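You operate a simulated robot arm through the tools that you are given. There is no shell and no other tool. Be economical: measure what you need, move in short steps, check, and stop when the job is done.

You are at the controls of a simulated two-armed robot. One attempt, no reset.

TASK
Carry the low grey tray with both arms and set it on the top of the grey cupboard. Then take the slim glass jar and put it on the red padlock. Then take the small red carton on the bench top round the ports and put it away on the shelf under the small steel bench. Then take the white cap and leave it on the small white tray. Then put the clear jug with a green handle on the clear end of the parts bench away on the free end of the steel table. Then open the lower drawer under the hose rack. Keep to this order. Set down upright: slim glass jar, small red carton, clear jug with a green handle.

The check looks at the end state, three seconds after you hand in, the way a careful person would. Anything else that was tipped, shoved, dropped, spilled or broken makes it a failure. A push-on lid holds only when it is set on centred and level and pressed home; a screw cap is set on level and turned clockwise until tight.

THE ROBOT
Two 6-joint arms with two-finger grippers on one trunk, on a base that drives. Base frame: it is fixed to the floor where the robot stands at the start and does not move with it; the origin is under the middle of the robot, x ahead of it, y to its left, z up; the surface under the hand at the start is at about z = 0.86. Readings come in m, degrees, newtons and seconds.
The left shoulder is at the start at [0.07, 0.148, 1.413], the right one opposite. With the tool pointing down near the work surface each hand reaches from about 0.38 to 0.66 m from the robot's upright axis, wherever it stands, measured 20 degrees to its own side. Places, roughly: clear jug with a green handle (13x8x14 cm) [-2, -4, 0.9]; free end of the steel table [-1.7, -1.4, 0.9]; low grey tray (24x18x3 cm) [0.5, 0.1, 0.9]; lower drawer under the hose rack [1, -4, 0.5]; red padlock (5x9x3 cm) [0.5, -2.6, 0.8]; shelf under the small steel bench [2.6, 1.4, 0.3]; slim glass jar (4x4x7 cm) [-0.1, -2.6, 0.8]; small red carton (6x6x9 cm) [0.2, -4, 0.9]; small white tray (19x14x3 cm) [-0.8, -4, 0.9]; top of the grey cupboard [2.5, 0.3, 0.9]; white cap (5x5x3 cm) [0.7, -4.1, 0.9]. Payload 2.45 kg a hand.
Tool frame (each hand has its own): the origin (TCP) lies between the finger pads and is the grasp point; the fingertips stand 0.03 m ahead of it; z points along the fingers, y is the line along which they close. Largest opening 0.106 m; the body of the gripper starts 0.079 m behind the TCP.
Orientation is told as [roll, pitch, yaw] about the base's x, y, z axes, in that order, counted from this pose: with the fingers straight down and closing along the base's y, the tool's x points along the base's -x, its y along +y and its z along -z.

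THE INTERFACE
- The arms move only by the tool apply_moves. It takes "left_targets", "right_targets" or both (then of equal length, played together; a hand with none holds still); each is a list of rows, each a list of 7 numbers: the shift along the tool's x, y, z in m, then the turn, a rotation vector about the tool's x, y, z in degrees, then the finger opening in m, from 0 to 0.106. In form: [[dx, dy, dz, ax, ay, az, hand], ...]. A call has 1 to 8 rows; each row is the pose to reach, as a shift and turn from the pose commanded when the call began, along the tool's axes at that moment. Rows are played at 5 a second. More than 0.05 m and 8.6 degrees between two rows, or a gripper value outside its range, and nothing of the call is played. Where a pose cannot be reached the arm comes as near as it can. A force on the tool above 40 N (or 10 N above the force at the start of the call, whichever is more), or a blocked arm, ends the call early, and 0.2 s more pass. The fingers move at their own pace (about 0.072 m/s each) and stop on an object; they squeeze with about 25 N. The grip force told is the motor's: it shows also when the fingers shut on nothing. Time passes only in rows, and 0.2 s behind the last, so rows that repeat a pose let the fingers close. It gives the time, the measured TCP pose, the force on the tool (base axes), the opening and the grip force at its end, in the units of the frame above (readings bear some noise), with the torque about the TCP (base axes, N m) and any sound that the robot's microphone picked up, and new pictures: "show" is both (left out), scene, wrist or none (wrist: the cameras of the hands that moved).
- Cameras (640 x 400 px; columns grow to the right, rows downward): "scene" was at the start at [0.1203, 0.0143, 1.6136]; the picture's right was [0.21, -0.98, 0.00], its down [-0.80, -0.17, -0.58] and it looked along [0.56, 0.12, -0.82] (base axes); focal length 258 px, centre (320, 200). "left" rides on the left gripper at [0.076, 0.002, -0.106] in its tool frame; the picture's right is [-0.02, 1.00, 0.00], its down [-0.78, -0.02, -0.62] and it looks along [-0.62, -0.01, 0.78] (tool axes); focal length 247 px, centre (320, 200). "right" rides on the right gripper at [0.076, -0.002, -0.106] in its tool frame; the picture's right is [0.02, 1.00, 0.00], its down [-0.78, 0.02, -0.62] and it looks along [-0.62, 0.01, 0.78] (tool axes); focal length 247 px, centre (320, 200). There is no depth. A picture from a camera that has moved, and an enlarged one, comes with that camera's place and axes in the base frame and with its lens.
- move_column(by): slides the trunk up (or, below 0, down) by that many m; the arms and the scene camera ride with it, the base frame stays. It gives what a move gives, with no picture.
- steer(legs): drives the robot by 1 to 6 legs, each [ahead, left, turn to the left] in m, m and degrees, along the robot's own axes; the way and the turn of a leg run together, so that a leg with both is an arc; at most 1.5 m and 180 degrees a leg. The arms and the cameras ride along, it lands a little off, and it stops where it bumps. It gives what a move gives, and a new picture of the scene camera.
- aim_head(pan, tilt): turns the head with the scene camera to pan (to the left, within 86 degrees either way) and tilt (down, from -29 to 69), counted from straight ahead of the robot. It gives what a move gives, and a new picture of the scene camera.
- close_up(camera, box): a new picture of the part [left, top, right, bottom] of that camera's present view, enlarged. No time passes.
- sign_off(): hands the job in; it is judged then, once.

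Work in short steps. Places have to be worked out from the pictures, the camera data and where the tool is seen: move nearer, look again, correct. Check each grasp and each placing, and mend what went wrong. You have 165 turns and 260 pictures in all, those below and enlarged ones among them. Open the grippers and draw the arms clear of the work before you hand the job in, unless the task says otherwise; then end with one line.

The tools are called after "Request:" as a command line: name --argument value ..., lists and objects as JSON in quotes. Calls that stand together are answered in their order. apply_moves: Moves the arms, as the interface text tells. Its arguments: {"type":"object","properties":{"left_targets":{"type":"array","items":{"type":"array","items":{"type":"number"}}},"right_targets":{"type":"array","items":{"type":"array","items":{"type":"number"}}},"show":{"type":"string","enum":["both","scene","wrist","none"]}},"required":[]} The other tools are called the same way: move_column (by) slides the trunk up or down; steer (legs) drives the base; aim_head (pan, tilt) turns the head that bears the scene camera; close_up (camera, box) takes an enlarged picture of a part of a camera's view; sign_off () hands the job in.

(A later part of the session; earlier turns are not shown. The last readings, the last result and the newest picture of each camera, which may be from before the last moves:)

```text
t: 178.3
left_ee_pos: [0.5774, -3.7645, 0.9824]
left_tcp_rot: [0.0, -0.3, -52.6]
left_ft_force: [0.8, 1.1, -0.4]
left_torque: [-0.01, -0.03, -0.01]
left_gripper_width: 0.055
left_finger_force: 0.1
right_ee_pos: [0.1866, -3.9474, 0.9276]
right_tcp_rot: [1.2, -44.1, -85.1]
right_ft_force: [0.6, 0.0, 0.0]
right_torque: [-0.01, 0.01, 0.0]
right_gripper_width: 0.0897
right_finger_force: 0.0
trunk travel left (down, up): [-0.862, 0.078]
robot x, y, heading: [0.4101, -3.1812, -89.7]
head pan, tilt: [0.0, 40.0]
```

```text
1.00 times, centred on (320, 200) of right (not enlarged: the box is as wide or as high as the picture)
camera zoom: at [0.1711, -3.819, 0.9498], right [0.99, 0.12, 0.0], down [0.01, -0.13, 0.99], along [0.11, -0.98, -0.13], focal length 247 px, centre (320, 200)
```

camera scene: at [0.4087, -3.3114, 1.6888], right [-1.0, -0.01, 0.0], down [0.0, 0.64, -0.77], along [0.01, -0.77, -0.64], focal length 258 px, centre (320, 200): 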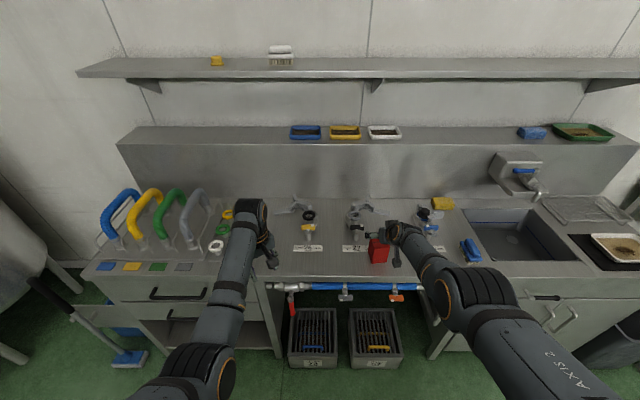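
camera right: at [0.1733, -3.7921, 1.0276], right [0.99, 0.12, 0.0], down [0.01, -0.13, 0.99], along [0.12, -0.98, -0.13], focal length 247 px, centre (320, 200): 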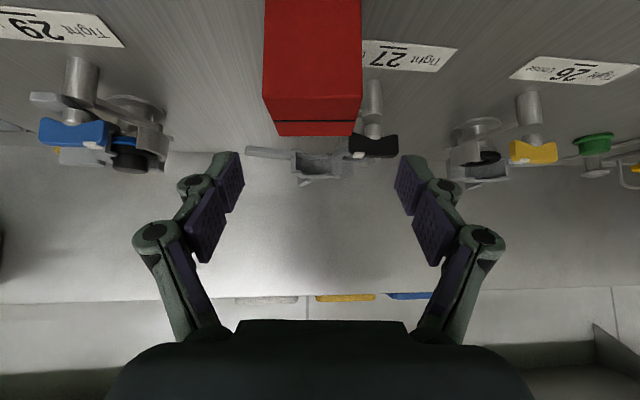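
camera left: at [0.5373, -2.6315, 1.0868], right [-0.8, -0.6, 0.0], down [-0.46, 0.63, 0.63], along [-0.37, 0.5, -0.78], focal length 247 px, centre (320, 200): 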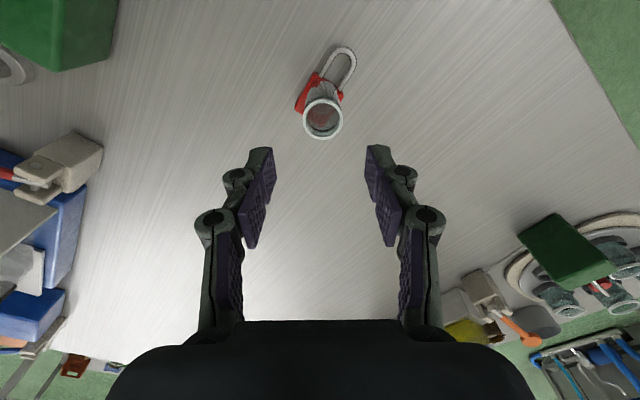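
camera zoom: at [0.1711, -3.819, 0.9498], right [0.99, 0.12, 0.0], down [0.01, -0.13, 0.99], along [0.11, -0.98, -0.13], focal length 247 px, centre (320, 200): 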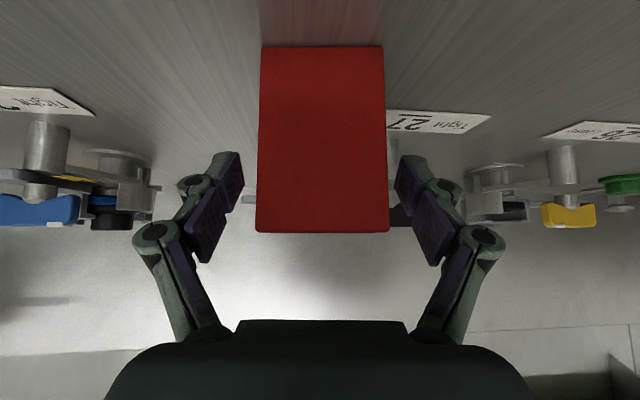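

The carton is centred between the fingers. I'll go 1.2 cm deeper and 1.5 cm lower, then close.

Request:
steer --legs '[[0.012, 0, 0]]'

Request:
move_column --by -0.013

Request:
apply_moves --right_targets '[[0, 0, 0, 0, 0, 0, 0.075], [0, 0, 0, 0, 0, 0, 0.05], [0, 0, 0, 0, 0, 0, 0.03], [0, 0, 0, 0, 0, 0, 0.0], [0, 0, 0, 0, 0, 0, 0.0]]' --show "wrist"

```text
t: 179.0
left_ee_pos: [0.5789, -3.7732, 0.9852]
left_tcp_rot: [-0.2, -0.5, -52.6]
left_ft_force: [-0.7, 1.0, -0.3]
left_torque: [-0.05, -0.01, 0.03]
left_gripper_width: 0.0552
left_finger_force: 0.1
right_ee_pos: [0.1865, -3.9565, 0.9282]
right_tcp_rot: [1.2, -44.3, -85.1]
right_ft_force: [0.3, 0.5, 1.0]
right_torque: [-0.04, -0.01, 0.0]
right_gripper_width: 0.0903
right_finger_force: 0.1
trunk travel left (down, up): [-0.862, 0.078]
robot x, y, heading: [0.4146, -3.1963, -89.5]
head pan, tilt: [0.0, 40.0]
camera scene: at [0.4111, -3.3277, 1.6105], right [-1.0, -0.01, 0.0], down [0.0, 0.64, -0.77], along [0.0, -0.77, -0.64], focal length 258 px, centre (320, 200)
```

scene: 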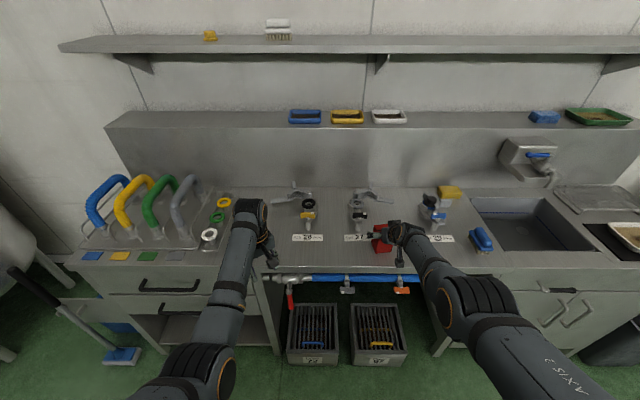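

```text
t: 179.6
left_ee_pos: [0.578, -3.7754, 0.9699]
left_tcp_rot: [0.0, -0.4, -52.6]
left_ft_force: [0.4, 0.6, 0.1]
left_torque: [-0.04, 0.0, 0.01]
left_gripper_width: 0.055
left_finger_force: 0.1
right_ee_pos: [0.187, -3.9589, 0.914]
right_tcp_rot: [1.2, -44.2, -85.1]
right_ft_force: [0.7, -0.6, 0.0]
right_torque: [-0.01, -0.01, 0.01]
right_gripper_width: 0.0901
right_finger_force: 0.1
trunk travel left (down, up): [-0.849, 0.091]
robot x, y, heading: [0.4133, -3.1945, -89.3]
head pan, tilt: [0.0, 40.0]
```

```text
t: 180.8
left_ee_pos: [0.5778, -3.7762, 0.9701]
left_tcp_rot: [0.0, -0.2, -52.6]
left_ft_force: [-0.3, -0.1, 0.7]
left_torque: [-0.01, 0.0, 0.0]
left_gripper_width: 0.0552
left_finger_force: 0.1
right_ee_pos: [0.185, -3.9598, 0.9143]
right_tcp_rot: [1.2, -44.2, -85.1]
right_ft_force: [0.1, -0.1, 0.4]
right_torque: [-0.03, 0.0, 0.0]
right_gripper_width: 0.0591
right_finger_force: 24.7
trunk travel left (down, up): [-0.849, 0.091]
robot x, y, heading: [0.4101, -3.1989, -89.9]
head pan, tilt: [0.0, 40.0]
camera right: at [0.1713, -3.8312, 0.9365], right [0.99, 0.12, 0.0], down [0.01, -0.13, 0.99], along [0.11, -0.98, -0.13], focal length 247 px, centre (320, 200)
```

right: 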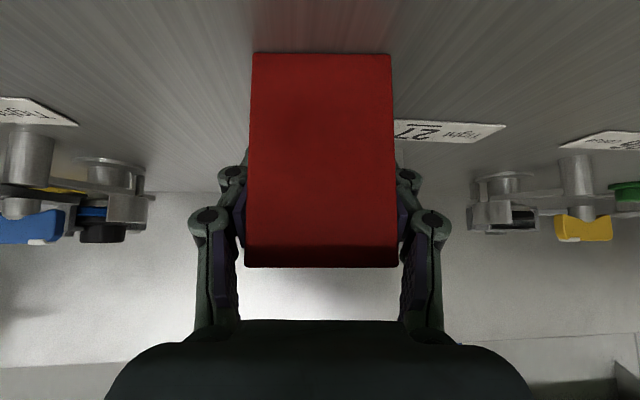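

The carton is gripped at 59 mm. I'll raise the trunk fully and check it.

Request:
move_column --by 0.09

Request:
close_up --camera "right" --box '[0, 0, 640, 400]'

```text
t: 182.1
left_ee_pos: [0.5787, -3.776, 1.059]
left_tcp_rot: [0.0, -0.1, -52.5]
left_ft_force: [-0.1, -0.1, 0.1]
left_torque: [-0.01, -0.02, -0.03]
left_gripper_width: 0.0551
left_finger_force: 0.0
right_ee_pos: [0.1861, -3.9601, 1.0032]
right_tcp_rot: [1.2, -44.1, -85.0]
right_ft_force: [0.2, -0.2, 0.2]
right_torque: [0.03, 0.04, -0.01]
right_gripper_width: 0.059
right_finger_force: 25.1
trunk travel left (down, up): [-0.939, 0.001]
robot x, y, heading: [0.411, -3.1974, -89.9]
head pan, tilt: [0.0, 40.0]
```

```text
1.00 times, centred on (320, 200) of right (not enlarged: the box is as wide or as high as the picture)
camera zoom: at [0.1713, -3.8312, 1.0264], right [0.99, 0.12, 0.0], down [0.01, -0.13, 0.99], along [0.11, -0.98, -0.13], focal length 247 px, centre (320, 200)
```

zoom: 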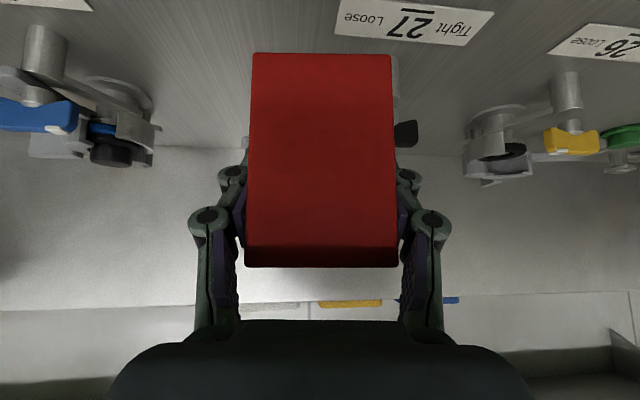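

Lifted cleanly. Now I'll turn clockwise so the carton swings away from the counter, reverse east out of the corridor and look.

Request:
steer --legs '[[-0.05, 0, 0], [0, 0, -90], [-1.35, 0.1, 0]]'

Request:
aim_head --pan -40 --tilt 40

```text
t: 193.2
left_ee_pos: [1.1923, -3.397, 1.0592]
left_tcp_rot: [-0.1, -0.2, -142.3]
left_ft_force: [-0.5, -0.6, 0.2]
left_torque: [0.0, -0.04, -0.01]
left_gripper_width: 0.0549
left_finger_force: 0.0
right_ee_pos: [1.0074, -3.0065, 1.0023]
right_tcp_rot: [1.2, -44.0, -174.8]
right_ft_force: [-0.7, 0.2, -0.6]
right_torque: [0.04, -0.01, 0.0]
right_gripper_width: 0.0594
right_finger_force: 25.2
trunk travel left (down, up): [-0.939, 0.001]
robot x, y, heading: [1.7703, -3.2273, -179.3]
head pan, tilt: [0.0, 40.0]
camera scene: at [1.6342, -3.2293, 1.6869], right [-0.01, 1.0, 0.0], down [0.64, 0.01, -0.77], along [-0.77, -0.01, -0.64], focal length 258 px, centre (320, 200)
```

scene: 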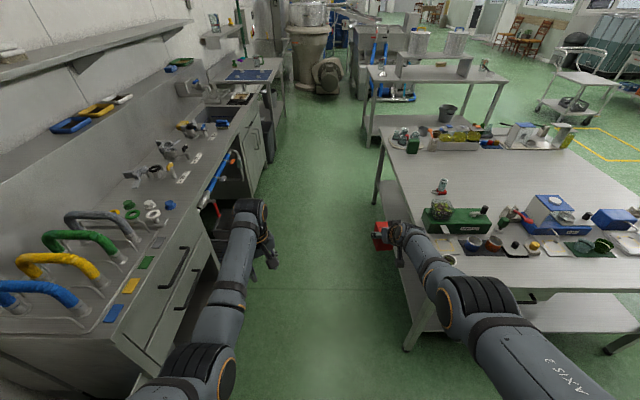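

```text
t: 194.3
left_ee_pos: [1.1921, -3.3975, 1.0601]
left_tcp_rot: [0.1, -0.2, -142.3]
left_ft_force: [-0.6, 0.0, -0.1]
left_torque: [0.02, -0.01, 0.0]
left_gripper_width: 0.055
left_finger_force: 0.1
right_ee_pos: [1.0071, -3.0065, 1.0033]
right_tcp_rot: [1.2, -44.1, -174.8]
right_ft_force: [-0.1, 0.0, -0.6]
right_torque: [0.01, -0.02, 0.0]
right_gripper_width: 0.059
right_finger_force: 25.3
trunk travel left (down, up): [-0.939, 0.001]
robot x, y, heading: [1.7701, -3.2292, -179.5]
head pan, tilt: [-40.0, 40.0]
camera scene: at [1.6542, -3.1746, 1.6869], right [0.63, 0.77, 0.0], down [0.5, -0.41, -0.77], along [-0.59, 0.49, -0.64], focal length 258 px, centre (320, 200)
```

scene: 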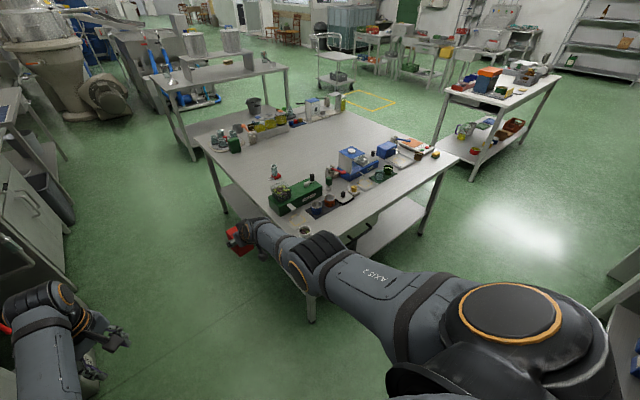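

Clearance to the island corner is about 5–9 cm. I'll shift slightly south, turn clockwise to face +y and drive north.

Request:
steer --legs '[[0, 0.06, 0], [0, 0, -90], [1.2, 0.15, 0], [1.3, 0, 0]]'

```text
t: 211.0
left_ee_pos: [1.3514, -0.2051, 1.0599]
left_tcp_rot: [-0.1, -0.4, 129.1]
left_ft_force: [-0.2, 0.5, -0.1]
left_torque: [0.02, -0.01, -0.01]
left_gripper_width: 0.0548
left_finger_force: 0.1
right_ee_pos: [1.7366, -0.0123, 1.0043]
right_tcp_rot: [1.2, -44.1, 96.5]
right_ft_force: [-0.4, -0.7, 0.3]
right_torque: [0.02, -0.01, -0.01]
right_gripper_width: 0.0591
right_finger_force: 25.0
trunk travel left (down, up): [-0.939, 0.001]
robot x, y, heading: [1.5345, -0.7818, 91.8]
head pan, tilt: [-40.0, 40.0]
camera scene: at [1.583, -0.6644, 1.687], right [0.79, -0.62, 0.0], down [-0.4, -0.51, -0.77], along [0.47, 0.6, -0.64], focal length 258 px, centre (320, 200)
```

scene: 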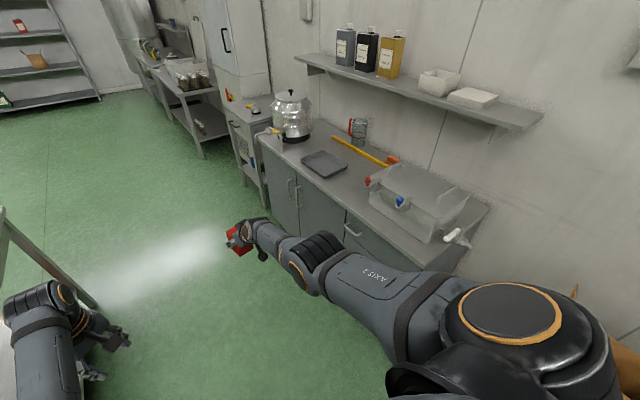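

Clear so far. I'll keep heading north to y≈1.57, then turn to face the small steel bench.

Request:
steer --legs '[[1.45, 0.05, 0], [0.9, 0.1, 0], [0, 0, -91.8]]'

Request:
aim_head --pan 0 --tilt 45

```text
t: 226.5
left_ee_pos: [1.8754, 1.7191, 1.0589]
left_tcp_rot: [0.0, -0.3, 35.9]
left_ft_force: [-0.8, 0.7, -0.6]
left_torque: [-0.02, 0.01, -0.02]
left_gripper_width: 0.055
left_finger_force: 0.0
right_ee_pos: [2.0484, 1.3254, 1.0033]
right_tcp_rot: [1.2, -44.0, 3.4]
right_ft_force: [0.4, 0.7, -0.7]
right_torque: [0.01, 0.03, -0.01]
right_gripper_width: 0.059
right_finger_force: 25.3
trunk travel left (down, up): [-0.939, 0.001]
robot x, y, heading: [1.2901, 1.5696, -1.2]
head pan, tilt: [-40.0, 40.0]
camera scene: at [1.4056, 1.5119, 1.687], right [-0.66, -0.75, 0.0], down [-0.48, 0.42, -0.77], along [0.58, -0.5, -0.64], focal length 258 px, centre (320, 200)
```

scene: 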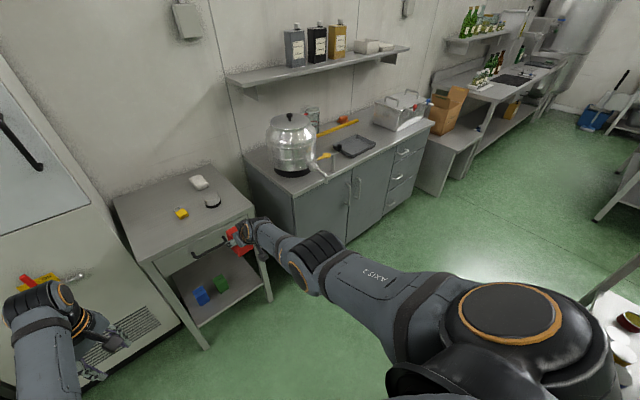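

```text
t: 227.6
left_ee_pos: [1.876, 1.7201, 1.0602]
left_tcp_rot: [0.0, -0.2, 36.0]
left_ft_force: [-0.3, -0.3, -0.2]
left_torque: [0.0, 0.01, 0.02]
left_gripper_width: 0.0549
left_finger_force: 0.0
right_ee_pos: [2.049, 1.3248, 1.0044]
right_tcp_rot: [1.3, -44.2, 3.4]
right_ft_force: [-0.3, -1.0, -0.3]
right_torque: [-0.02, 0.0, 0.0]
right_gripper_width: 0.0591
right_finger_force: 24.7
trunk travel left (down, up): [-0.939, 0.001]
robot x, y, heading: [1.2945, 1.5676, -1.1]
head pan, tilt: [0.0, 45.0]
camera scene: at [1.4229, 1.5658, 1.6797], right [-0.02, -1.0, 0.0], down [-0.71, 0.02, -0.71], along [0.71, -0.02, -0.71], focal length 258 px, centre (320, 200)
```

scene: 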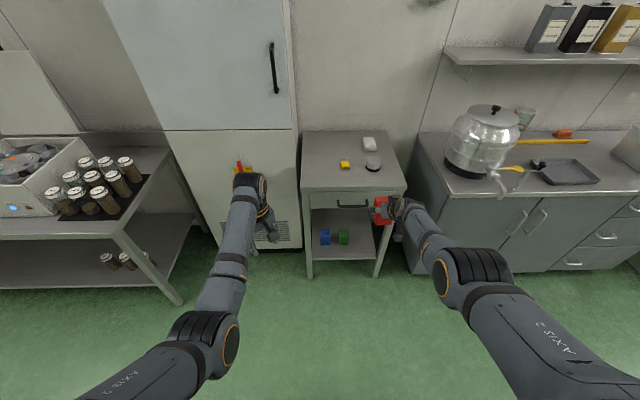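

The shelf is at z≈0.3, its front edge at x≈2.27, spanning y 1.15–1.62, with blue and green cubes at y≈1.51 and 1.39. The free spot is near y≈1.26. I'll lower the trunk while still outside and align.

Request:
move_column --by -0.58

Request:
steer --legs '[[0.1, -0.075, 1.1]]'

Request:
aim_head --pan -15 --tilt 30

Request:
close_up --camera "right" --box '[0, 0, 640, 400]'

```text
refused: -0.58 is not a number from -0.4 to 0.4
```

```text
t: 228.8
left_ee_pos: [1.9718, 1.6589, 1.0605]
left_tcp_rot: [-0.2, -0.3, 37.0]
left_ft_force: [-0.1, 0.1, 0.4]
left_torque: [-0.03, -0.05, -0.03]
left_gripper_width: 0.0551
left_finger_force: 0.1
right_ee_pos: [2.1518, 1.2657, 1.006]
right_tcp_rot: [1.2, -44.2, 4.6]
right_ft_force: [0.2, -0.2, -0.5]
right_torque: [-0.01, 0.01, 0.0]
right_gripper_width: 0.0591
right_finger_force: 24.4
trunk travel left (down, up): [-0.939, 0.001]
robot x, y, heading: [1.3912, 1.4944, -0.0]
head pan, tilt: [0.0, 45.0]
camera scene: at [1.5207, 1.4959, 1.68], right [0.0, -1.0, 0.0], down [-0.71, 0.0, -0.71], along [0.71, 0.0, -0.71], focal length 258 px, centre (320, 200)
```

scene: 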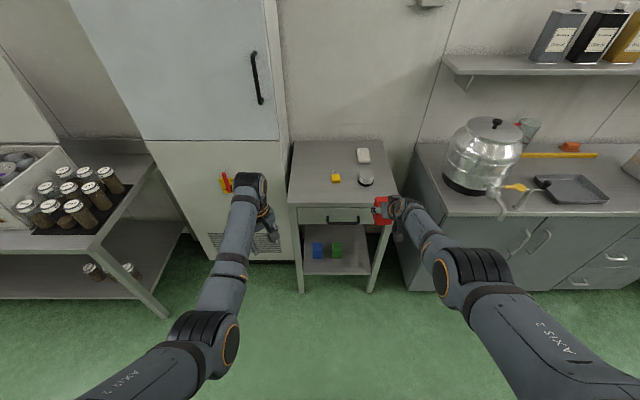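

```text
t: 229.6
left_ee_pos: [1.974, 1.6576, 1.0586]
left_tcp_rot: [0.1, -0.2, 36.9]
left_ft_force: [0.5, -1.0, -0.5]
left_torque: [-0.02, -0.01, -0.02]
left_gripper_width: 0.0551
left_finger_force: 0.1
right_ee_pos: [2.1555, 1.2642, 1.0023]
right_tcp_rot: [1.3, -44.0, 4.5]
right_ft_force: [0.2, 0.9, -0.7]
right_torque: [0.0, -0.02, -0.01]
right_gripper_width: 0.0589
right_finger_force: 25.6
trunk travel left (down, up): [-0.939, 0.001]
robot x, y, heading: [1.3899, 1.4948, -0.2]
head pan, tilt: [-15.0, 30.0]
camera scene: at [1.531, 1.4698, 1.7021], right [-0.26, -0.97, 0.0], down [-0.48, 0.13, -0.86], along [0.84, -0.22, -0.5], focal length 258 px, centre (320, 200)
```

scene: 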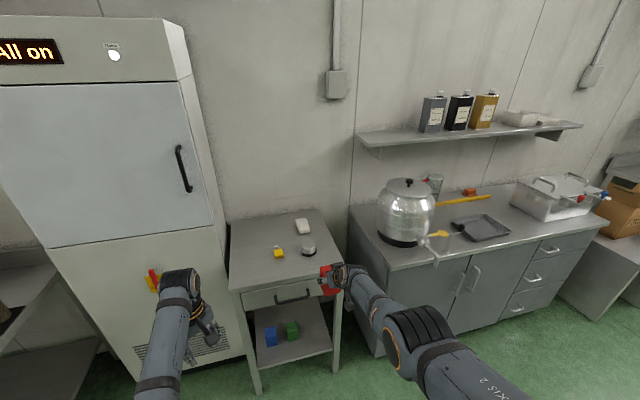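

```text
1.00 times, centred on (320, 200) of right (not enlarged: the box is as wide or as high as the picture)
camera zoom: at [2.0263, 1.2511, 1.0258], right [-0.11, 0.99, 0.0], down [0.13, 0.01, 0.99], along [0.99, 0.11, -0.13], focal length 247 px, centre (320, 200)
```

zoom: 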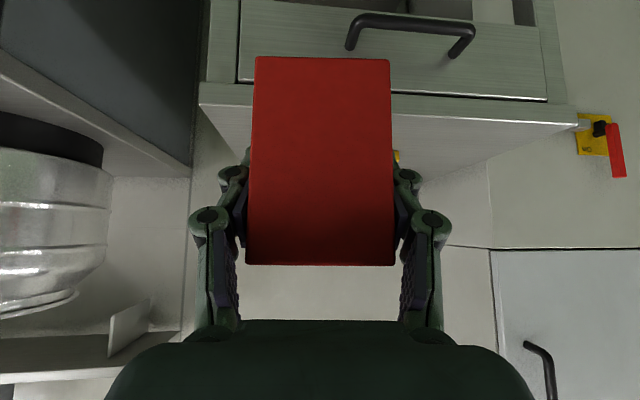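

The leg inner face is at y≈1.196, so I'll aim for y≈1.28 and x≈2.37. I'll back off 5 cm, shift left 2 cm and lower the trunk in two strokes.

Request:
steer --legs '[[-0.05, 0.018, 0]]'

Request:
move_column --by -0.4

Request:
move_column --by -0.18

Request:
aim_head --pan -10 --tilt 35

Request:
close_up --camera "right" --box '[0, 0, 640, 400]'

```text
t: 230.6
left_ee_pos: [1.9313, 1.6731, 1.057]
left_tcp_rot: [0.5, 0.1, 37.0]
left_ft_force: [1.1, -0.2, 0.5]
left_torque: [0.03, 0.11, -0.03]
left_gripper_width: 0.0547
left_finger_force: 0.1
right_ee_pos: [2.1091, 1.2798, 0.9968]
right_tcp_rot: [1.5, -43.7, 4.3]
right_ft_force: [1.5, -1.4, -1.2]
right_torque: [0.04, 0.0, 0.01]
right_gripper_width: 0.0589
right_finger_force: 24.8
trunk travel left (down, up): [-0.939, 0.001]
robot x, y, heading: [1.3437, 1.5083, 0.2]
head pan, tilt: [-15.0, 30.0]
camera scene: at [1.4918, 1.4842, 1.7009], right [-0.26, -0.97, 0.0], down [-0.49, 0.13, -0.86], along [0.83, -0.22, -0.51], focal length 258 px, centre (320, 200)
```

scene: 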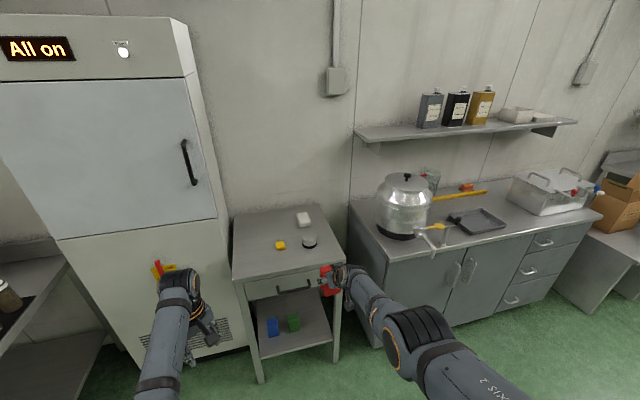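

```text
t: 234.4
left_ee_pos: [1.9233, 1.6754, 0.6595]
left_tcp_rot: [0.0, -0.3, 37.0]
left_ft_force: [-1.1, 0.1, 0.2]
left_torque: [0.0, -0.01, 0.03]
left_gripper_width: 0.0549
left_finger_force: 0.1
right_ee_pos: [2.1038, 1.2829, 0.6036]
right_tcp_rot: [1.2, -44.1, 4.4]
right_ft_force: [0.1, 0.4, -0.9]
right_torque: [0.02, 0.0, -0.03]
right_gripper_width: 0.059
right_finger_force: 24.5
trunk travel left (down, up): [-0.539, 0.401]
robot x, y, heading: [1.3408, 1.5107, -0.0]
head pan, tilt: [-15.0, 30.0]
```

```text
t: 236.4
left_ee_pos: [1.924, 1.6744, 0.4802]
left_tcp_rot: [0.0, -0.3, 37.0]
left_ft_force: [-0.5, 0.5, -0.3]
left_torque: [-0.02, 0.0, 0.03]
left_gripper_width: 0.0549
left_finger_force: 0.0
right_ee_pos: [2.1021, 1.283, 0.4232]
right_tcp_rot: [1.2, -44.1, 4.4]
right_ft_force: [1.0, 0.1, 0.0]
right_torque: [0.02, 0.0, -0.01]
right_gripper_width: 0.059
right_finger_force: 25.4
trunk travel left (down, up): [-0.359, 0.581]
robot x, y, heading: [1.3429, 1.513, 0.0]
head pan, tilt: [-15.0, 30.0]
```

```text
t: 237.1
left_ee_pos: [1.9225, 1.6751, 0.4795]
left_tcp_rot: [0.0, -0.2, 37.1]
left_ft_force: [-0.5, 0.7, -0.1]
left_torque: [-0.01, 0.02, 0.02]
left_gripper_width: 0.055
left_finger_force: 0.2
right_ee_pos: [2.1029, 1.2818, 0.4233]
right_tcp_rot: [1.2, -44.1, 4.3]
right_ft_force: [-0.4, 0.4, -0.1]
right_torque: [0.0, 0.07, -0.01]
right_gripper_width: 0.0592
right_finger_force: 24.7
trunk travel left (down, up): [-0.359, 0.581]
robot x, y, heading: [1.3415, 1.5121, -0.3]
head pan, tilt: [-10.0, 35.0]
camera scene: at [1.4788, 1.4962, 1.1145], right [-0.18, -0.98, 0.0], down [-0.56, 0.1, -0.82], along [0.81, -0.14, -0.57], focal length 258 px, centre (320, 200)
```

scene: 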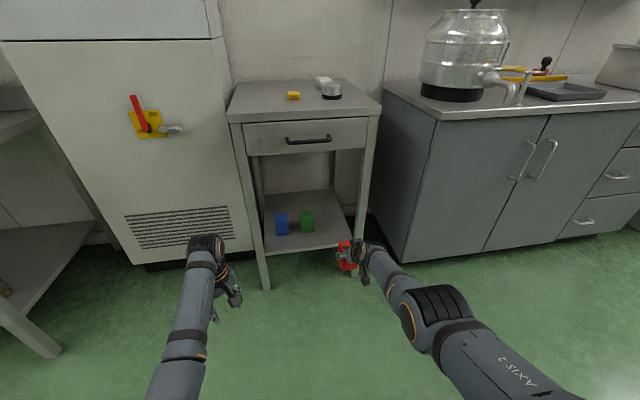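

```text
1.00 times, centred on (320, 200) of right (not enlarged: the box is as wide or as high as the picture)
camera zoom: at [1.9751, 1.2686, 0.4464], right [-0.11, 0.99, 0.0], down [0.13, 0.01, 0.99], along [0.99, 0.11, -0.13], focal length 247 px, centre (320, 200)
```

zoom: 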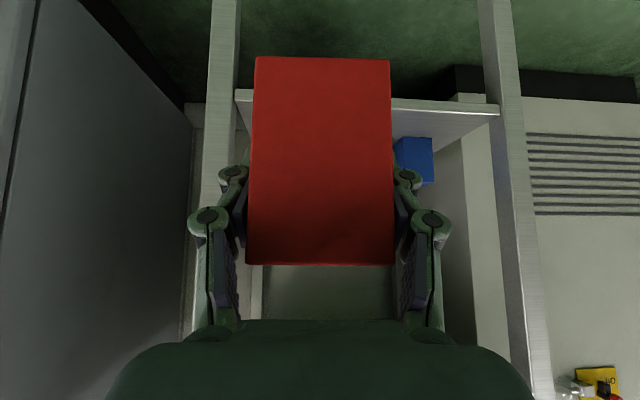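

The carton is about 6 cm above the shelf surface and clear of the right leg. I'll lower 2 cm and drive in 0.265 m.

Request:
move_column --by -0.02

Request:
steer --legs '[[0.265, 0, 0.3]]'

Request:
close_up --camera "right" --box '[0, 0, 640, 400]'

```text
t: 237.7
left_ee_pos: [1.9242, 1.6755, 0.4591]
left_tcp_rot: [0.0, -0.3, 37.0]
left_ft_force: [0.1, -0.1, 0.0]
left_torque: [0.02, 0.01, 0.03]
left_gripper_width: 0.0547
left_finger_force: 0.0
right_ee_pos: [2.1035, 1.2822, 0.4031]
right_tcp_rot: [1.2, -44.1, 4.4]
right_ft_force: [0.0, -0.1, -0.2]
right_torque: [0.01, 0.03, -0.02]
right_gripper_width: 0.0589
right_finger_force: 25.1
trunk travel left (down, up): [-0.339, 0.601]
robot x, y, heading: [1.3424, 1.5154, 0.3]
head pan, tilt: [-10.0, 35.0]
```

```text
t: 239.6
left_ee_pos: [2.1865, 1.6763, 0.4585]
left_tcp_rot: [0.1, -0.2, 37.0]
left_ft_force: [-0.2, 0.6, 0.4]
left_torque: [0.0, 0.0, 0.0]
left_gripper_width: 0.0552
left_finger_force: 0.1
right_ee_pos: [2.3681, 1.2835, 0.403]
right_tcp_rot: [1.1, -44.0, 4.5]
right_ft_force: [-0.7, -0.8, -1.5]
right_torque: [0.02, -0.01, -0.03]
right_gripper_width: 0.059
right_finger_force: 24.7
trunk travel left (down, up): [-0.339, 0.601]
robot x, y, heading: [1.6052, 1.5153, -0.1]
head pan, tilt: [-10.0, 35.0]
camera scene: at [1.743, 1.4961, 1.0944], right [-0.17, -0.98, 0.0], down [-0.57, 0.1, -0.82], along [0.81, -0.14, -0.57], focal length 258 px, centre (320, 200)
```

scene: 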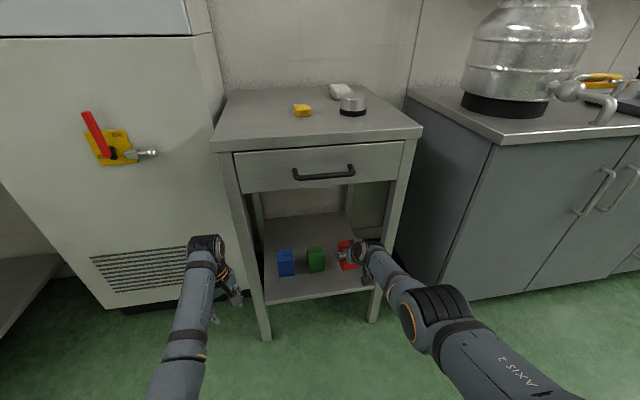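

```text
1.00 times, centred on (320, 200) of right (not enlarged: the box is as wide or as high as the picture)
camera zoom: at [2.2392, 1.2692, 0.4259], right [-0.11, 0.99, 0.0], down [0.13, 0.01, 0.99], along [0.99, 0.11, -0.13], focal length 247 px, centre (320, 200)
```

zoom: 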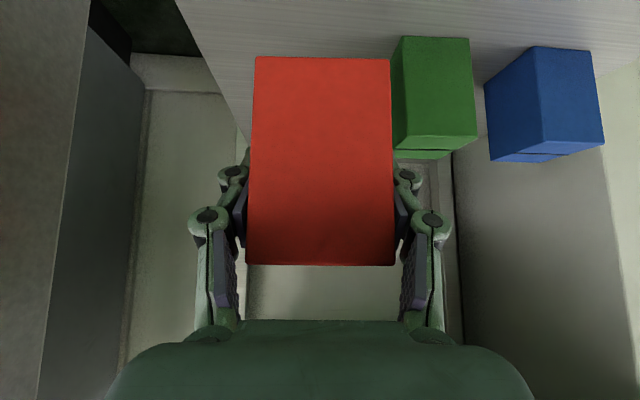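

The carton is above the shelf and clear of the cubes. I'll lower with the trunk in small strokes, watching the force.

Request:
move_column --by -0.025

Request:
move_column --by -0.008

Request:
close_up --camera "scene" --box '[270, 220, 398, 300]'

```text
t: 240.3
left_ee_pos: [2.1863, 1.6757, 0.4353]
left_tcp_rot: [0.0, -0.3, 37.1]
left_ft_force: [-0.1, 0.3, 0.9]
left_torque: [-0.01, -0.01, 0.0]
left_gripper_width: 0.0551
left_finger_force: 0.0
right_ee_pos: [2.3678, 1.2826, 0.3791]
right_tcp_rot: [1.2, -44.1, 4.5]
right_ft_force: [1.0, 0.0, 0.0]
right_torque: [0.0, 0.03, 0.01]
right_gripper_width: 0.0591
right_finger_force: 25.6
trunk travel left (down, up): [-0.314, 0.626]
robot x, y, heading: [1.6046, 1.51, -0.0]
head pan, tilt: [-10.0, 35.0]
```

```text
t: 240.9
left_ee_pos: [2.1851, 1.6752, 0.4263]
left_tcp_rot: [0.0, -0.4, 37.0]
left_ft_force: [-0.2, 0.2, 0.3]
left_torque: [0.05, -0.01, 0.02]
left_gripper_width: 0.0551
left_finger_force: 0.1
right_ee_pos: [2.3679, 1.2829, 0.3701]
right_tcp_rot: [1.2, -44.0, 4.5]
right_ft_force: [-0.1, -0.7, -0.3]
right_torque: [0.02, 0.01, -0.04]
right_gripper_width: 0.0592
right_finger_force: 25.8
trunk travel left (down, up): [-0.306, 0.634]
robot x, y, heading: [1.6038, 1.5108, 0.0]
head pan, tilt: [-10.0, 35.0]
```

```text
5.00 times, centred on (334, 260) of scene
camera zoom: at [1.7421, 1.4961, 1.0615], right [-0.17, -0.98, 0.0], down [-0.56, 0.1, -0.82], along [0.81, -0.14, -0.57], focal length 1292 px, centre (250, -100)
```

zoom: 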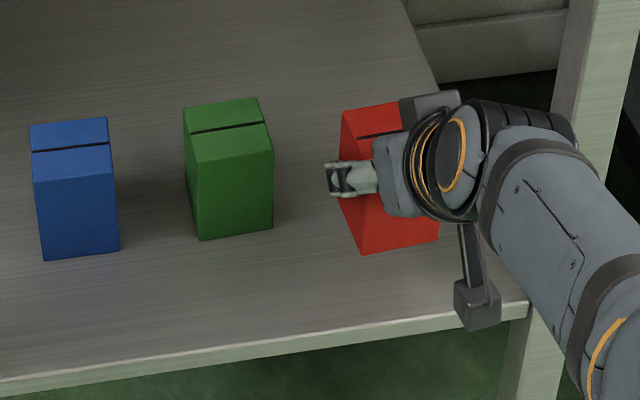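

Request:
move_column --by -0.008

Request:
move_column --by -0.006

Request:
close_up --camera "right" --box '[0, 0, 640, 400]'

```text
t: 241.4
left_ee_pos: [2.1871, 1.6762, 0.4182]
left_tcp_rot: [0.0, -0.4, 37.0]
left_ft_force: [0.1, 0.1, -0.9]
left_torque: [0.01, 0.02, -0.02]
left_gripper_width: 0.0548
left_finger_force: 0.0
right_ee_pos: [2.3676, 1.2824, 0.3632]
right_tcp_rot: [1.1, -44.1, 4.5]
right_ft_force: [0.3, 1.0, -0.4]
right_torque: [-0.01, -0.01, 0.01]
right_gripper_width: 0.059
right_finger_force: 24.9
trunk travel left (down, up): [-0.298, 0.642]
robot x, y, heading: [1.6065, 1.5114, 0.1]
head pan, tilt: [-10.0, 35.0]
```

```text
t: 242.0
left_ee_pos: [2.1871, 1.6761, 0.4133]
left_tcp_rot: [0.0, -0.3, 37.0]
left_ft_force: [-0.3, 0.6, 0.0]
left_torque: [-0.02, 0.0, 0.0]
left_gripper_width: 0.055
left_finger_force: 0.1
right_ee_pos: [2.3677, 1.282, 0.3561]
right_tcp_rot: [1.2, -44.1, 4.5]
right_ft_force: [-0.5, 0.4, 0.1]
right_torque: [0.01, 0.01, -0.04]
right_gripper_width: 0.0593
right_finger_force: 25.5
trunk travel left (down, up): [-0.292, 0.648]
robot x, y, heading: [1.6091, 1.5125, 0.0]
head pan, tilt: [-10.0, 35.0]
```

```text
1.00 times, centred on (320, 200) of right (not enlarged: the box is as wide or as high as the picture)
camera zoom: at [2.2389, 1.2692, 0.3795], right [-0.11, 0.99, 0.0], down [0.13, 0.01, 0.99], along [0.99, 0.11, -0.13], focal length 247 px, centre (320, 200)
```

zoom: 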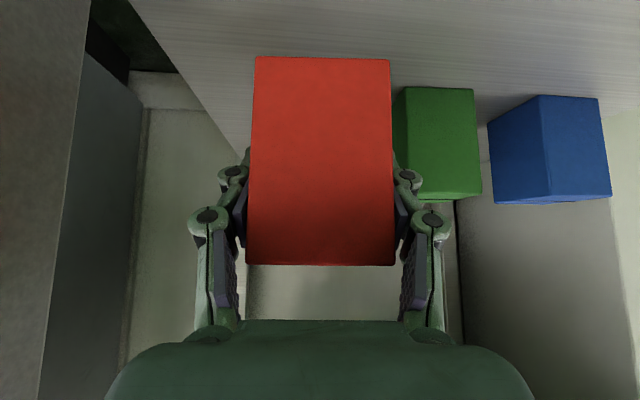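

From the cubes' size the shelf top looks nearer z 0.26–0.28, so I'll keep lowering.

Request:
move_column --by -0.015

Request:
move_column --by -0.008

Request:
move_column --by -0.006

Request:
close_up --camera "right" --box '[0, 0, 640, 400]'

```text
t: 242.6
left_ee_pos: [2.1876, 1.6754, 0.3985]
left_tcp_rot: [0.0, -0.3, 37.0]
left_ft_force: [-0.8, 0.5, 0.2]
left_torque: [0.02, -0.01, -0.05]
left_gripper_width: 0.0548
left_finger_force: 0.1
right_ee_pos: [2.3674, 1.2828, 0.3401]
right_tcp_rot: [1.2, -44.0, 4.5]
right_ft_force: [-0.1, 0.7, -1.6]
right_torque: [-0.01, 0.02, 0.01]
right_gripper_width: 0.0592
right_finger_force: 25.3
trunk travel left (down, up): [-0.277, 0.663]
robot x, y, heading: [1.6067, 1.5125, -0.1]
head pan, tilt: [-10.0, 35.0]
```

```text
t: 243.2
left_ee_pos: [2.1856, 1.6746, 0.3901]
left_tcp_rot: [0.0, -0.3, 37.0]
left_ft_force: [0.2, 0.2, 0.6]
left_torque: [-0.03, 0.0, -0.02]
left_gripper_width: 0.0549
left_finger_force: 0.1
right_ee_pos: [2.3667, 1.282, 0.3334]
right_tcp_rot: [1.1, -44.1, 4.5]
right_ft_force: [0.4, 1.0, -0.2]
right_torque: [-0.01, 0.01, 0.0]
right_gripper_width: 0.0591
right_finger_force: 24.9
trunk travel left (down, up): [-0.269, 0.671]
robot x, y, heading: [1.6067, 1.5131, 0.1]
head pan, tilt: [-10.0, 35.0]
```

```text
t: 243.8
left_ee_pos: [2.1866, 1.6755, 0.3841]
left_tcp_rot: [0.0, -0.3, 37.1]
left_ft_force: [-0.1, -0.4, -0.2]
left_torque: [-0.01, 0.02, -0.02]
left_gripper_width: 0.0551
left_finger_force: 0.0
right_ee_pos: [2.3677, 1.2819, 0.3273]
right_tcp_rot: [1.2, -44.0, 4.5]
right_ft_force: [-0.3, 0.1, -1.2]
right_torque: [0.02, 0.03, 0.0]
right_gripper_width: 0.0592
right_finger_force: 24.9
trunk travel left (down, up): [-0.263, 0.677]
robot x, y, heading: [1.6043, 1.5103, -0.1]
head pan, tilt: [-10.0, 35.0]
```

```text
1.00 times, centred on (320, 200) of right (not enlarged: the box is as wide or as high as the picture)
camera zoom: at [2.2389, 1.2692, 0.3505], right [-0.11, 0.99, 0.0], down [0.13, 0.01, 0.99], along [0.99, 0.11, -0.13], focal length 247 px, centre (320, 200)
```

zoom: 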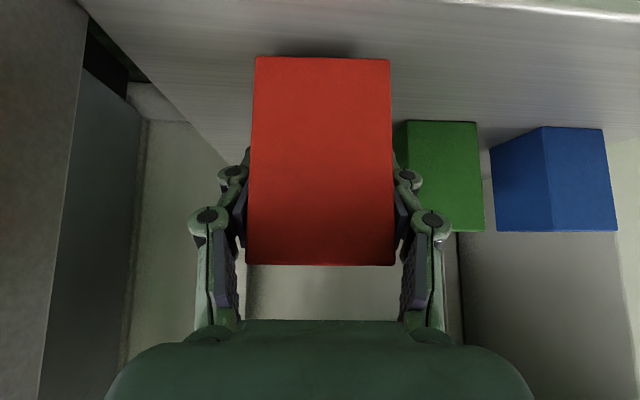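

A contact shadow now shows under the carton. I'll use finer steps.

Request:
move_column --by -0.005

Request:
move_column --by -0.004

Request:
move_column --by -0.004

```text
t: 244.3
left_ee_pos: [2.1869, 1.6755, 0.3791]
left_tcp_rot: [0.0, -0.3, 37.0]
left_ft_force: [-0.2, -0.3, 0.8]
left_torque: [0.04, 0.01, 0.01]
left_gripper_width: 0.0549
left_finger_force: 0.0
right_ee_pos: [2.3678, 1.2822, 0.3224]
right_tcp_rot: [1.3, -44.1, 4.4]
right_ft_force: [-0.1, -0.1, -0.9]
right_torque: [0.0, 0.03, 0.0]
right_gripper_width: 0.0591
right_finger_force: 25.3
trunk travel left (down, up): [-0.258, 0.682]
robot x, y, heading: [1.6075, 1.5145, 0.1]
head pan, tilt: [-10.0, 35.0]
```

```text
t: 244.8
left_ee_pos: [2.187, 1.6763, 0.3743]
left_tcp_rot: [0.0, -0.3, 37.1]
left_ft_force: [0.6, 0.2, 0.4]
left_torque: [-0.03, 0.01, 0.02]
left_gripper_width: 0.0549
left_finger_force: 0.0
right_ee_pos: [2.366, 1.2837, 0.318]
right_tcp_rot: [1.2, -44.1, 4.5]
right_ft_force: [0.7, 0.1, -0.8]
right_torque: [0.02, 0.01, 0.0]
right_gripper_width: 0.059
right_finger_force: 24.9
trunk travel left (down, up): [-0.254, 0.686]
robot x, y, heading: [1.6, 1.5128, 0.2]
head pan, tilt: [-10.0, 35.0]
```

```text
t: 245.3
left_ee_pos: [2.1865, 1.6759, 0.3715]
left_tcp_rot: [0.0, -0.2, 37.0]
left_ft_force: [-0.6, -0.3, 0.2]
left_torque: [0.0, 0.02, -0.04]
left_gripper_width: 0.0551
left_finger_force: 0.0
right_ee_pos: [2.3664, 1.2831, 0.3155]
right_tcp_rot: [1.2, -44.0, 4.4]
right_ft_force: [-0.8, 0.2, -0.8]
right_torque: [-0.02, 0.01, 0.0]
right_gripper_width: 0.0595
right_finger_force: 24.6
trunk travel left (down, up): [-0.25, 0.69]
robot x, y, heading: [1.602, 1.5117, -0.0]
head pan, tilt: [-10.0, 35.0]
```

Request:
move_column --by -0.004

Request:
move_column --by -0.004

Request:
close_up --camera "right" --box '[200, 0, 520, 200]'

```text
t: 245.9
left_ee_pos: [2.1855, 1.6756, 0.3681]
left_tcp_rot: [-0.2, -0.3, 37.0]
left_ft_force: [0.0, -0.2, 0.2]
left_torque: [-0.01, 0.04, -0.01]
left_gripper_width: 0.0549
left_finger_force: 0.0
right_ee_pos: [2.3689, 1.283, 0.3143]
right_tcp_rot: [1.1, -44.5, 4.6]
right_ft_force: [0.2, -0.3, 9.3]
right_torque: [-0.32, 0.24, 0.0]
right_gripper_width: 0.0592
right_finger_force: 25.2
trunk travel left (down, up): [-0.246, 0.694]
robot x, y, heading: [1.6074, 1.5144, 0.0]
head pan, tilt: [-10.0, 35.0]
```

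```text
t: 246.4
left_ee_pos: [2.1851, 1.6766, 0.3655]
left_tcp_rot: [-0.2, -0.4, 37.2]
left_ft_force: [-0.2, -1.0, 0.6]
left_torque: [-0.01, 0.01, 0.02]
left_gripper_width: 0.0551
left_finger_force: 0.1
right_ee_pos: [2.3712, 1.2821, 0.3127]
right_tcp_rot: [1.1, -44.7, 4.6]
right_ft_force: [-0.8, 0.7, 22.0]
right_torque: [-0.12, -0.24, -0.01]
right_gripper_width: 0.0593
right_finger_force: 24.9
trunk travel left (down, up): [-0.242, 0.698]
robot x, y, heading: [1.6062, 1.5157, 0.1]
head pan, tilt: [-10.0, 35.0]
```

```text
2.00 times, centred on (360, 100) of right
camera zoom: at [2.2401, 1.2696, 0.3345], right [-0.11, 0.99, 0.0], down [0.12, 0.01, 0.99], along [0.99, 0.11, -0.12], focal length 494 px, centre (240, 400)
```

zoom: 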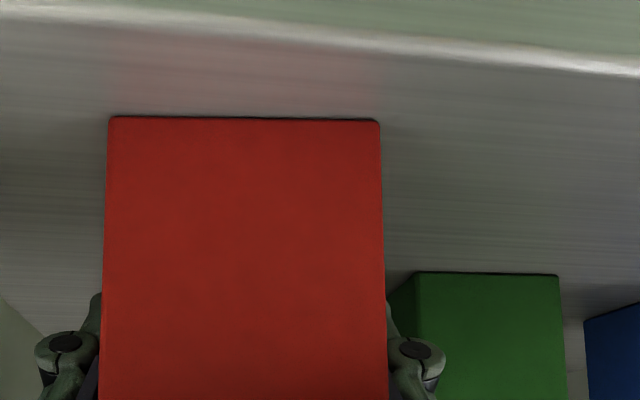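

Contact at 22 N, so the carton is down. I'll relieve slightly and open the fingers a little.

Request:
move_column --by 0.004

Request:
apply_moves --right_targets '[[0, 0, 0, 0, 0, 0, 0.05], [0, 0, 0, 0, 0, 0, 0.065], [0, 0, 0, 0, 0, 0, 0.078], [0, 0, 0, 0, 0, 0, 0.078]]' --show "wrist"

```text
t: 246.9
left_ee_pos: [2.1852, 1.6758, 0.368]
left_tcp_rot: [-0.1, -0.3, 37.0]
left_ft_force: [-0.2, 0.5, 0.7]
left_torque: [0.03, 0.01, 0.01]
left_gripper_width: 0.0552
left_finger_force: 0.0
right_ee_pos: [2.3681, 1.2822, 0.3127]
right_tcp_rot: [1.2, -44.4, 4.6]
right_ft_force: [3.9, 0.5, 16.2]
right_torque: [-0.06, -0.73, 0.05]
right_gripper_width: 0.0595
right_finger_force: 24.6
trunk travel left (down, up): [-0.246, 0.694]
robot x, y, heading: [1.6079, 1.512, -0.1]
head pan, tilt: [-10.0, 35.0]
```

```text
t: 247.9
left_ee_pos: [2.1865, 1.676, 0.3673]
left_tcp_rot: [0.0, -0.2, 37.0]
left_ft_force: [0.1, 0.3, 0.3]
left_torque: [0.01, 0.04, -0.01]
left_gripper_width: 0.0547
left_finger_force: 0.0
right_ee_pos: [2.3669, 1.2818, 0.3099]
right_tcp_rot: [1.2, -44.0, 4.5]
right_ft_force: [0.1, 0.4, -0.3]
right_torque: [-0.02, 0.0, -0.03]
right_gripper_width: 0.0779
right_finger_force: 0.1
trunk travel left (down, up): [-0.246, 0.694]
robot x, y, heading: [1.6061, 1.515, 0.2]
head pan, tilt: [-10.0, 35.0]
camera right: at [2.2385, 1.2692, 0.3331], right [-0.11, 0.99, 0.0], down [0.13, 0.01, 0.99], along [0.99, 0.11, -0.13], focal length 247 px, centre (320, 200)
```

right: 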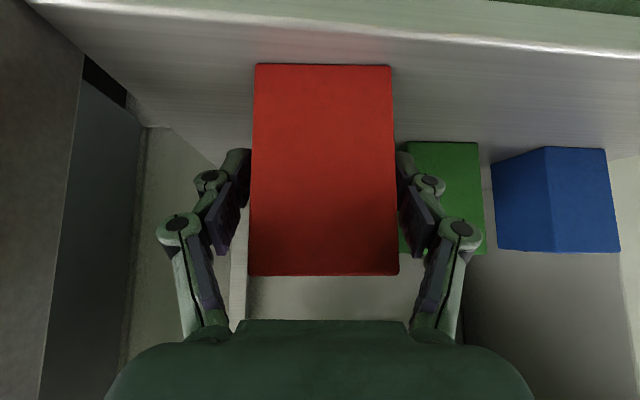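

Released, so I'll back straight out along the finger direction.

Request:
steer --legs '[[-0.15, -0.011, 0], [-0.25, 0, 0]]'

Request:
move_column --by 0.4

Request:
move_column --by 0.29

Request:
close_up --camera "scene" --box '[220, 160, 420, 300]'

```text
t: 250.8
left_ee_pos: [1.781, 1.6647, 0.3676]
left_tcp_rot: [0.0, -0.2, 36.9]
left_ft_force: [0.1, 0.1, 0.5]
left_torque: [0.01, 0.01, 0.03]
left_gripper_width: 0.055
left_finger_force: 0.1
right_ee_pos: [1.9617, 1.2726, 0.3105]
right_tcp_rot: [1.2, -44.1, 4.4]
right_ft_force: [-0.3, -0.2, 0.1]
right_torque: [-0.01, 0.03, 0.0]
right_gripper_width: 0.0779
right_finger_force: 0.1
trunk travel left (down, up): [-0.246, 0.694]
robot x, y, heading: [1.2019, 1.501, 0.0]
head pan, tilt: [-10.0, 35.0]
camera scene: at [1.3367, 1.4855, 1.0016], right [-0.17, -0.98, 0.0], down [-0.56, 0.1, -0.82], along [0.81, -0.14, -0.57], focal length 258 px, centre (320, 200)
```

scene: 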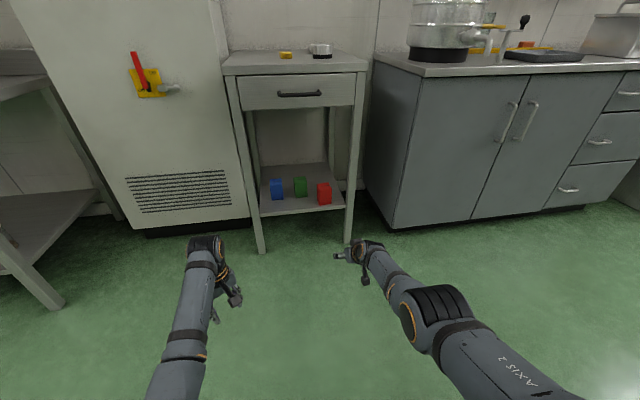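

```text
t: 254.6
left_ee_pos: [1.7815, 1.6646, 0.767]
left_tcp_rot: [0.0, -0.2, 37.1]
left_ft_force: [-0.3, -1.0, -0.5]
left_torque: [-0.01, 0.01, 0.01]
left_gripper_width: 0.055
left_finger_force: 0.0
right_ee_pos: [1.9624, 1.2724, 0.7105]
right_tcp_rot: [1.2, -44.1, 4.5]
right_ft_force: [-0.4, 0.4, -0.7]
right_torque: [0.02, 0.01, 0.05]
right_gripper_width: 0.0781
right_finger_force: 0.0
trunk travel left (down, up): [-0.646, 0.294]
robot x, y, heading: [1.2006, 1.5016, -0.0]
head pan, tilt: [-10.0, 35.0]
```

```text
t: 257.5
left_ee_pos: [1.7818, 1.6641, 1.0556]
left_tcp_rot: [0.0, -0.3, 37.0]
left_ft_force: [-0.2, 0.7, -0.2]
left_torque: [-0.01, 0.02, -0.01]
left_gripper_width: 0.0549
left_finger_force: 0.0
right_ee_pos: [1.9622, 1.2732, 1.0005]
right_tcp_rot: [1.3, -44.1, 4.5]
right_ft_force: [-0.6, -0.4, -0.2]
right_torque: [-0.01, 0.0, 0.0]
right_gripper_width: 0.0782
right_finger_force: 0.0
trunk travel left (down, up): [-0.936, 0.004]
robot x, y, heading: [1.2072, 1.5025, -0.1]
head pan, tilt: [-10.0, 35.0]
```

```text
2.86 times, centred on (320, 230) of scene
camera zoom: at [1.3373, 1.4854, 1.6915], right [-0.17, -0.98, 0.0], down [-0.56, 0.1, -0.82], along [0.81, -0.14, -0.57], focal length 739 px, centre (320, 114)
```

zoom: 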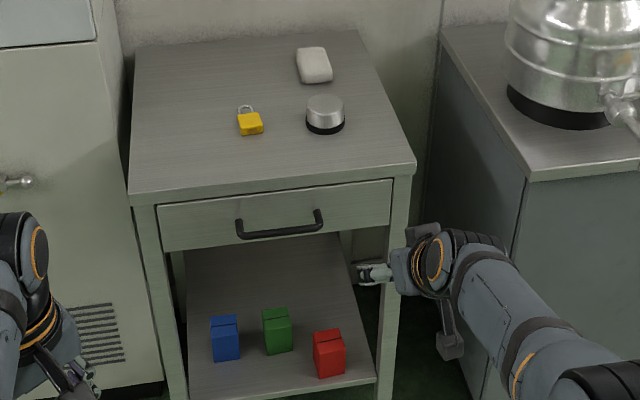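

The carton stands upright on the shelf. Before going back for the cap, I'll bring the right arm to a compact vertical pose so it won't strike things.

Request:
apply_moves --right_targets '[[0.018, 0, -0.031, 0, 7.5, 0, 0.05], [0.035, 0, -0.062, 0, 15, 0, 0.03], [0.053, 0, -0.093, 0, 22.5, 0, 0.03], [0.07, 0, -0.124, 0, 30, 0, 0.03], [0.088, 0, -0.155, 0, 37.5, 0, 0.03], [0.106, 0, -0.185, 0, 44, 0, 0.03], [0.106, 0, -0.185, 0, 44, 0, 0.03]]' --show "scene"

```text
t: 259.1
left_ee_pos: [1.782, 1.6641, 1.0568]
left_tcp_rot: [-0.1, -0.2, 36.9]
left_ft_force: [0.1, 0.8, -0.6]
left_torque: [-0.05, 0.02, -0.01]
left_gripper_width: 0.0551
left_finger_force: 0.1
right_ee_pos: [1.7594, 1.2518, 1.0607]
right_tcp_rot: [0.9, 0.0, 5.3]
right_ft_force: [-0.1, 0.4, -0.4]
right_torque: [0.02, 0.03, -0.01]
right_gripper_width: 0.0299
right_finger_force: 0.1
trunk travel left (down, up): [-0.936, 0.004]
robot x, y, heading: [1.2067, 1.505, 0.0]
head pan, tilt: [-10.0, 35.0]
camera scene: at [1.3374, 1.4854, 1.6915], right [-0.17, -0.98, 0.0], down [-0.57, 0.1, -0.82], along [0.81, -0.14, -0.57], focal length 258 px, centre (320, 200)
```

scene: 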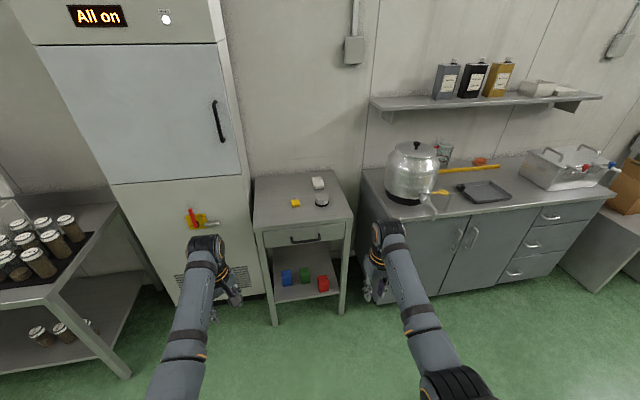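

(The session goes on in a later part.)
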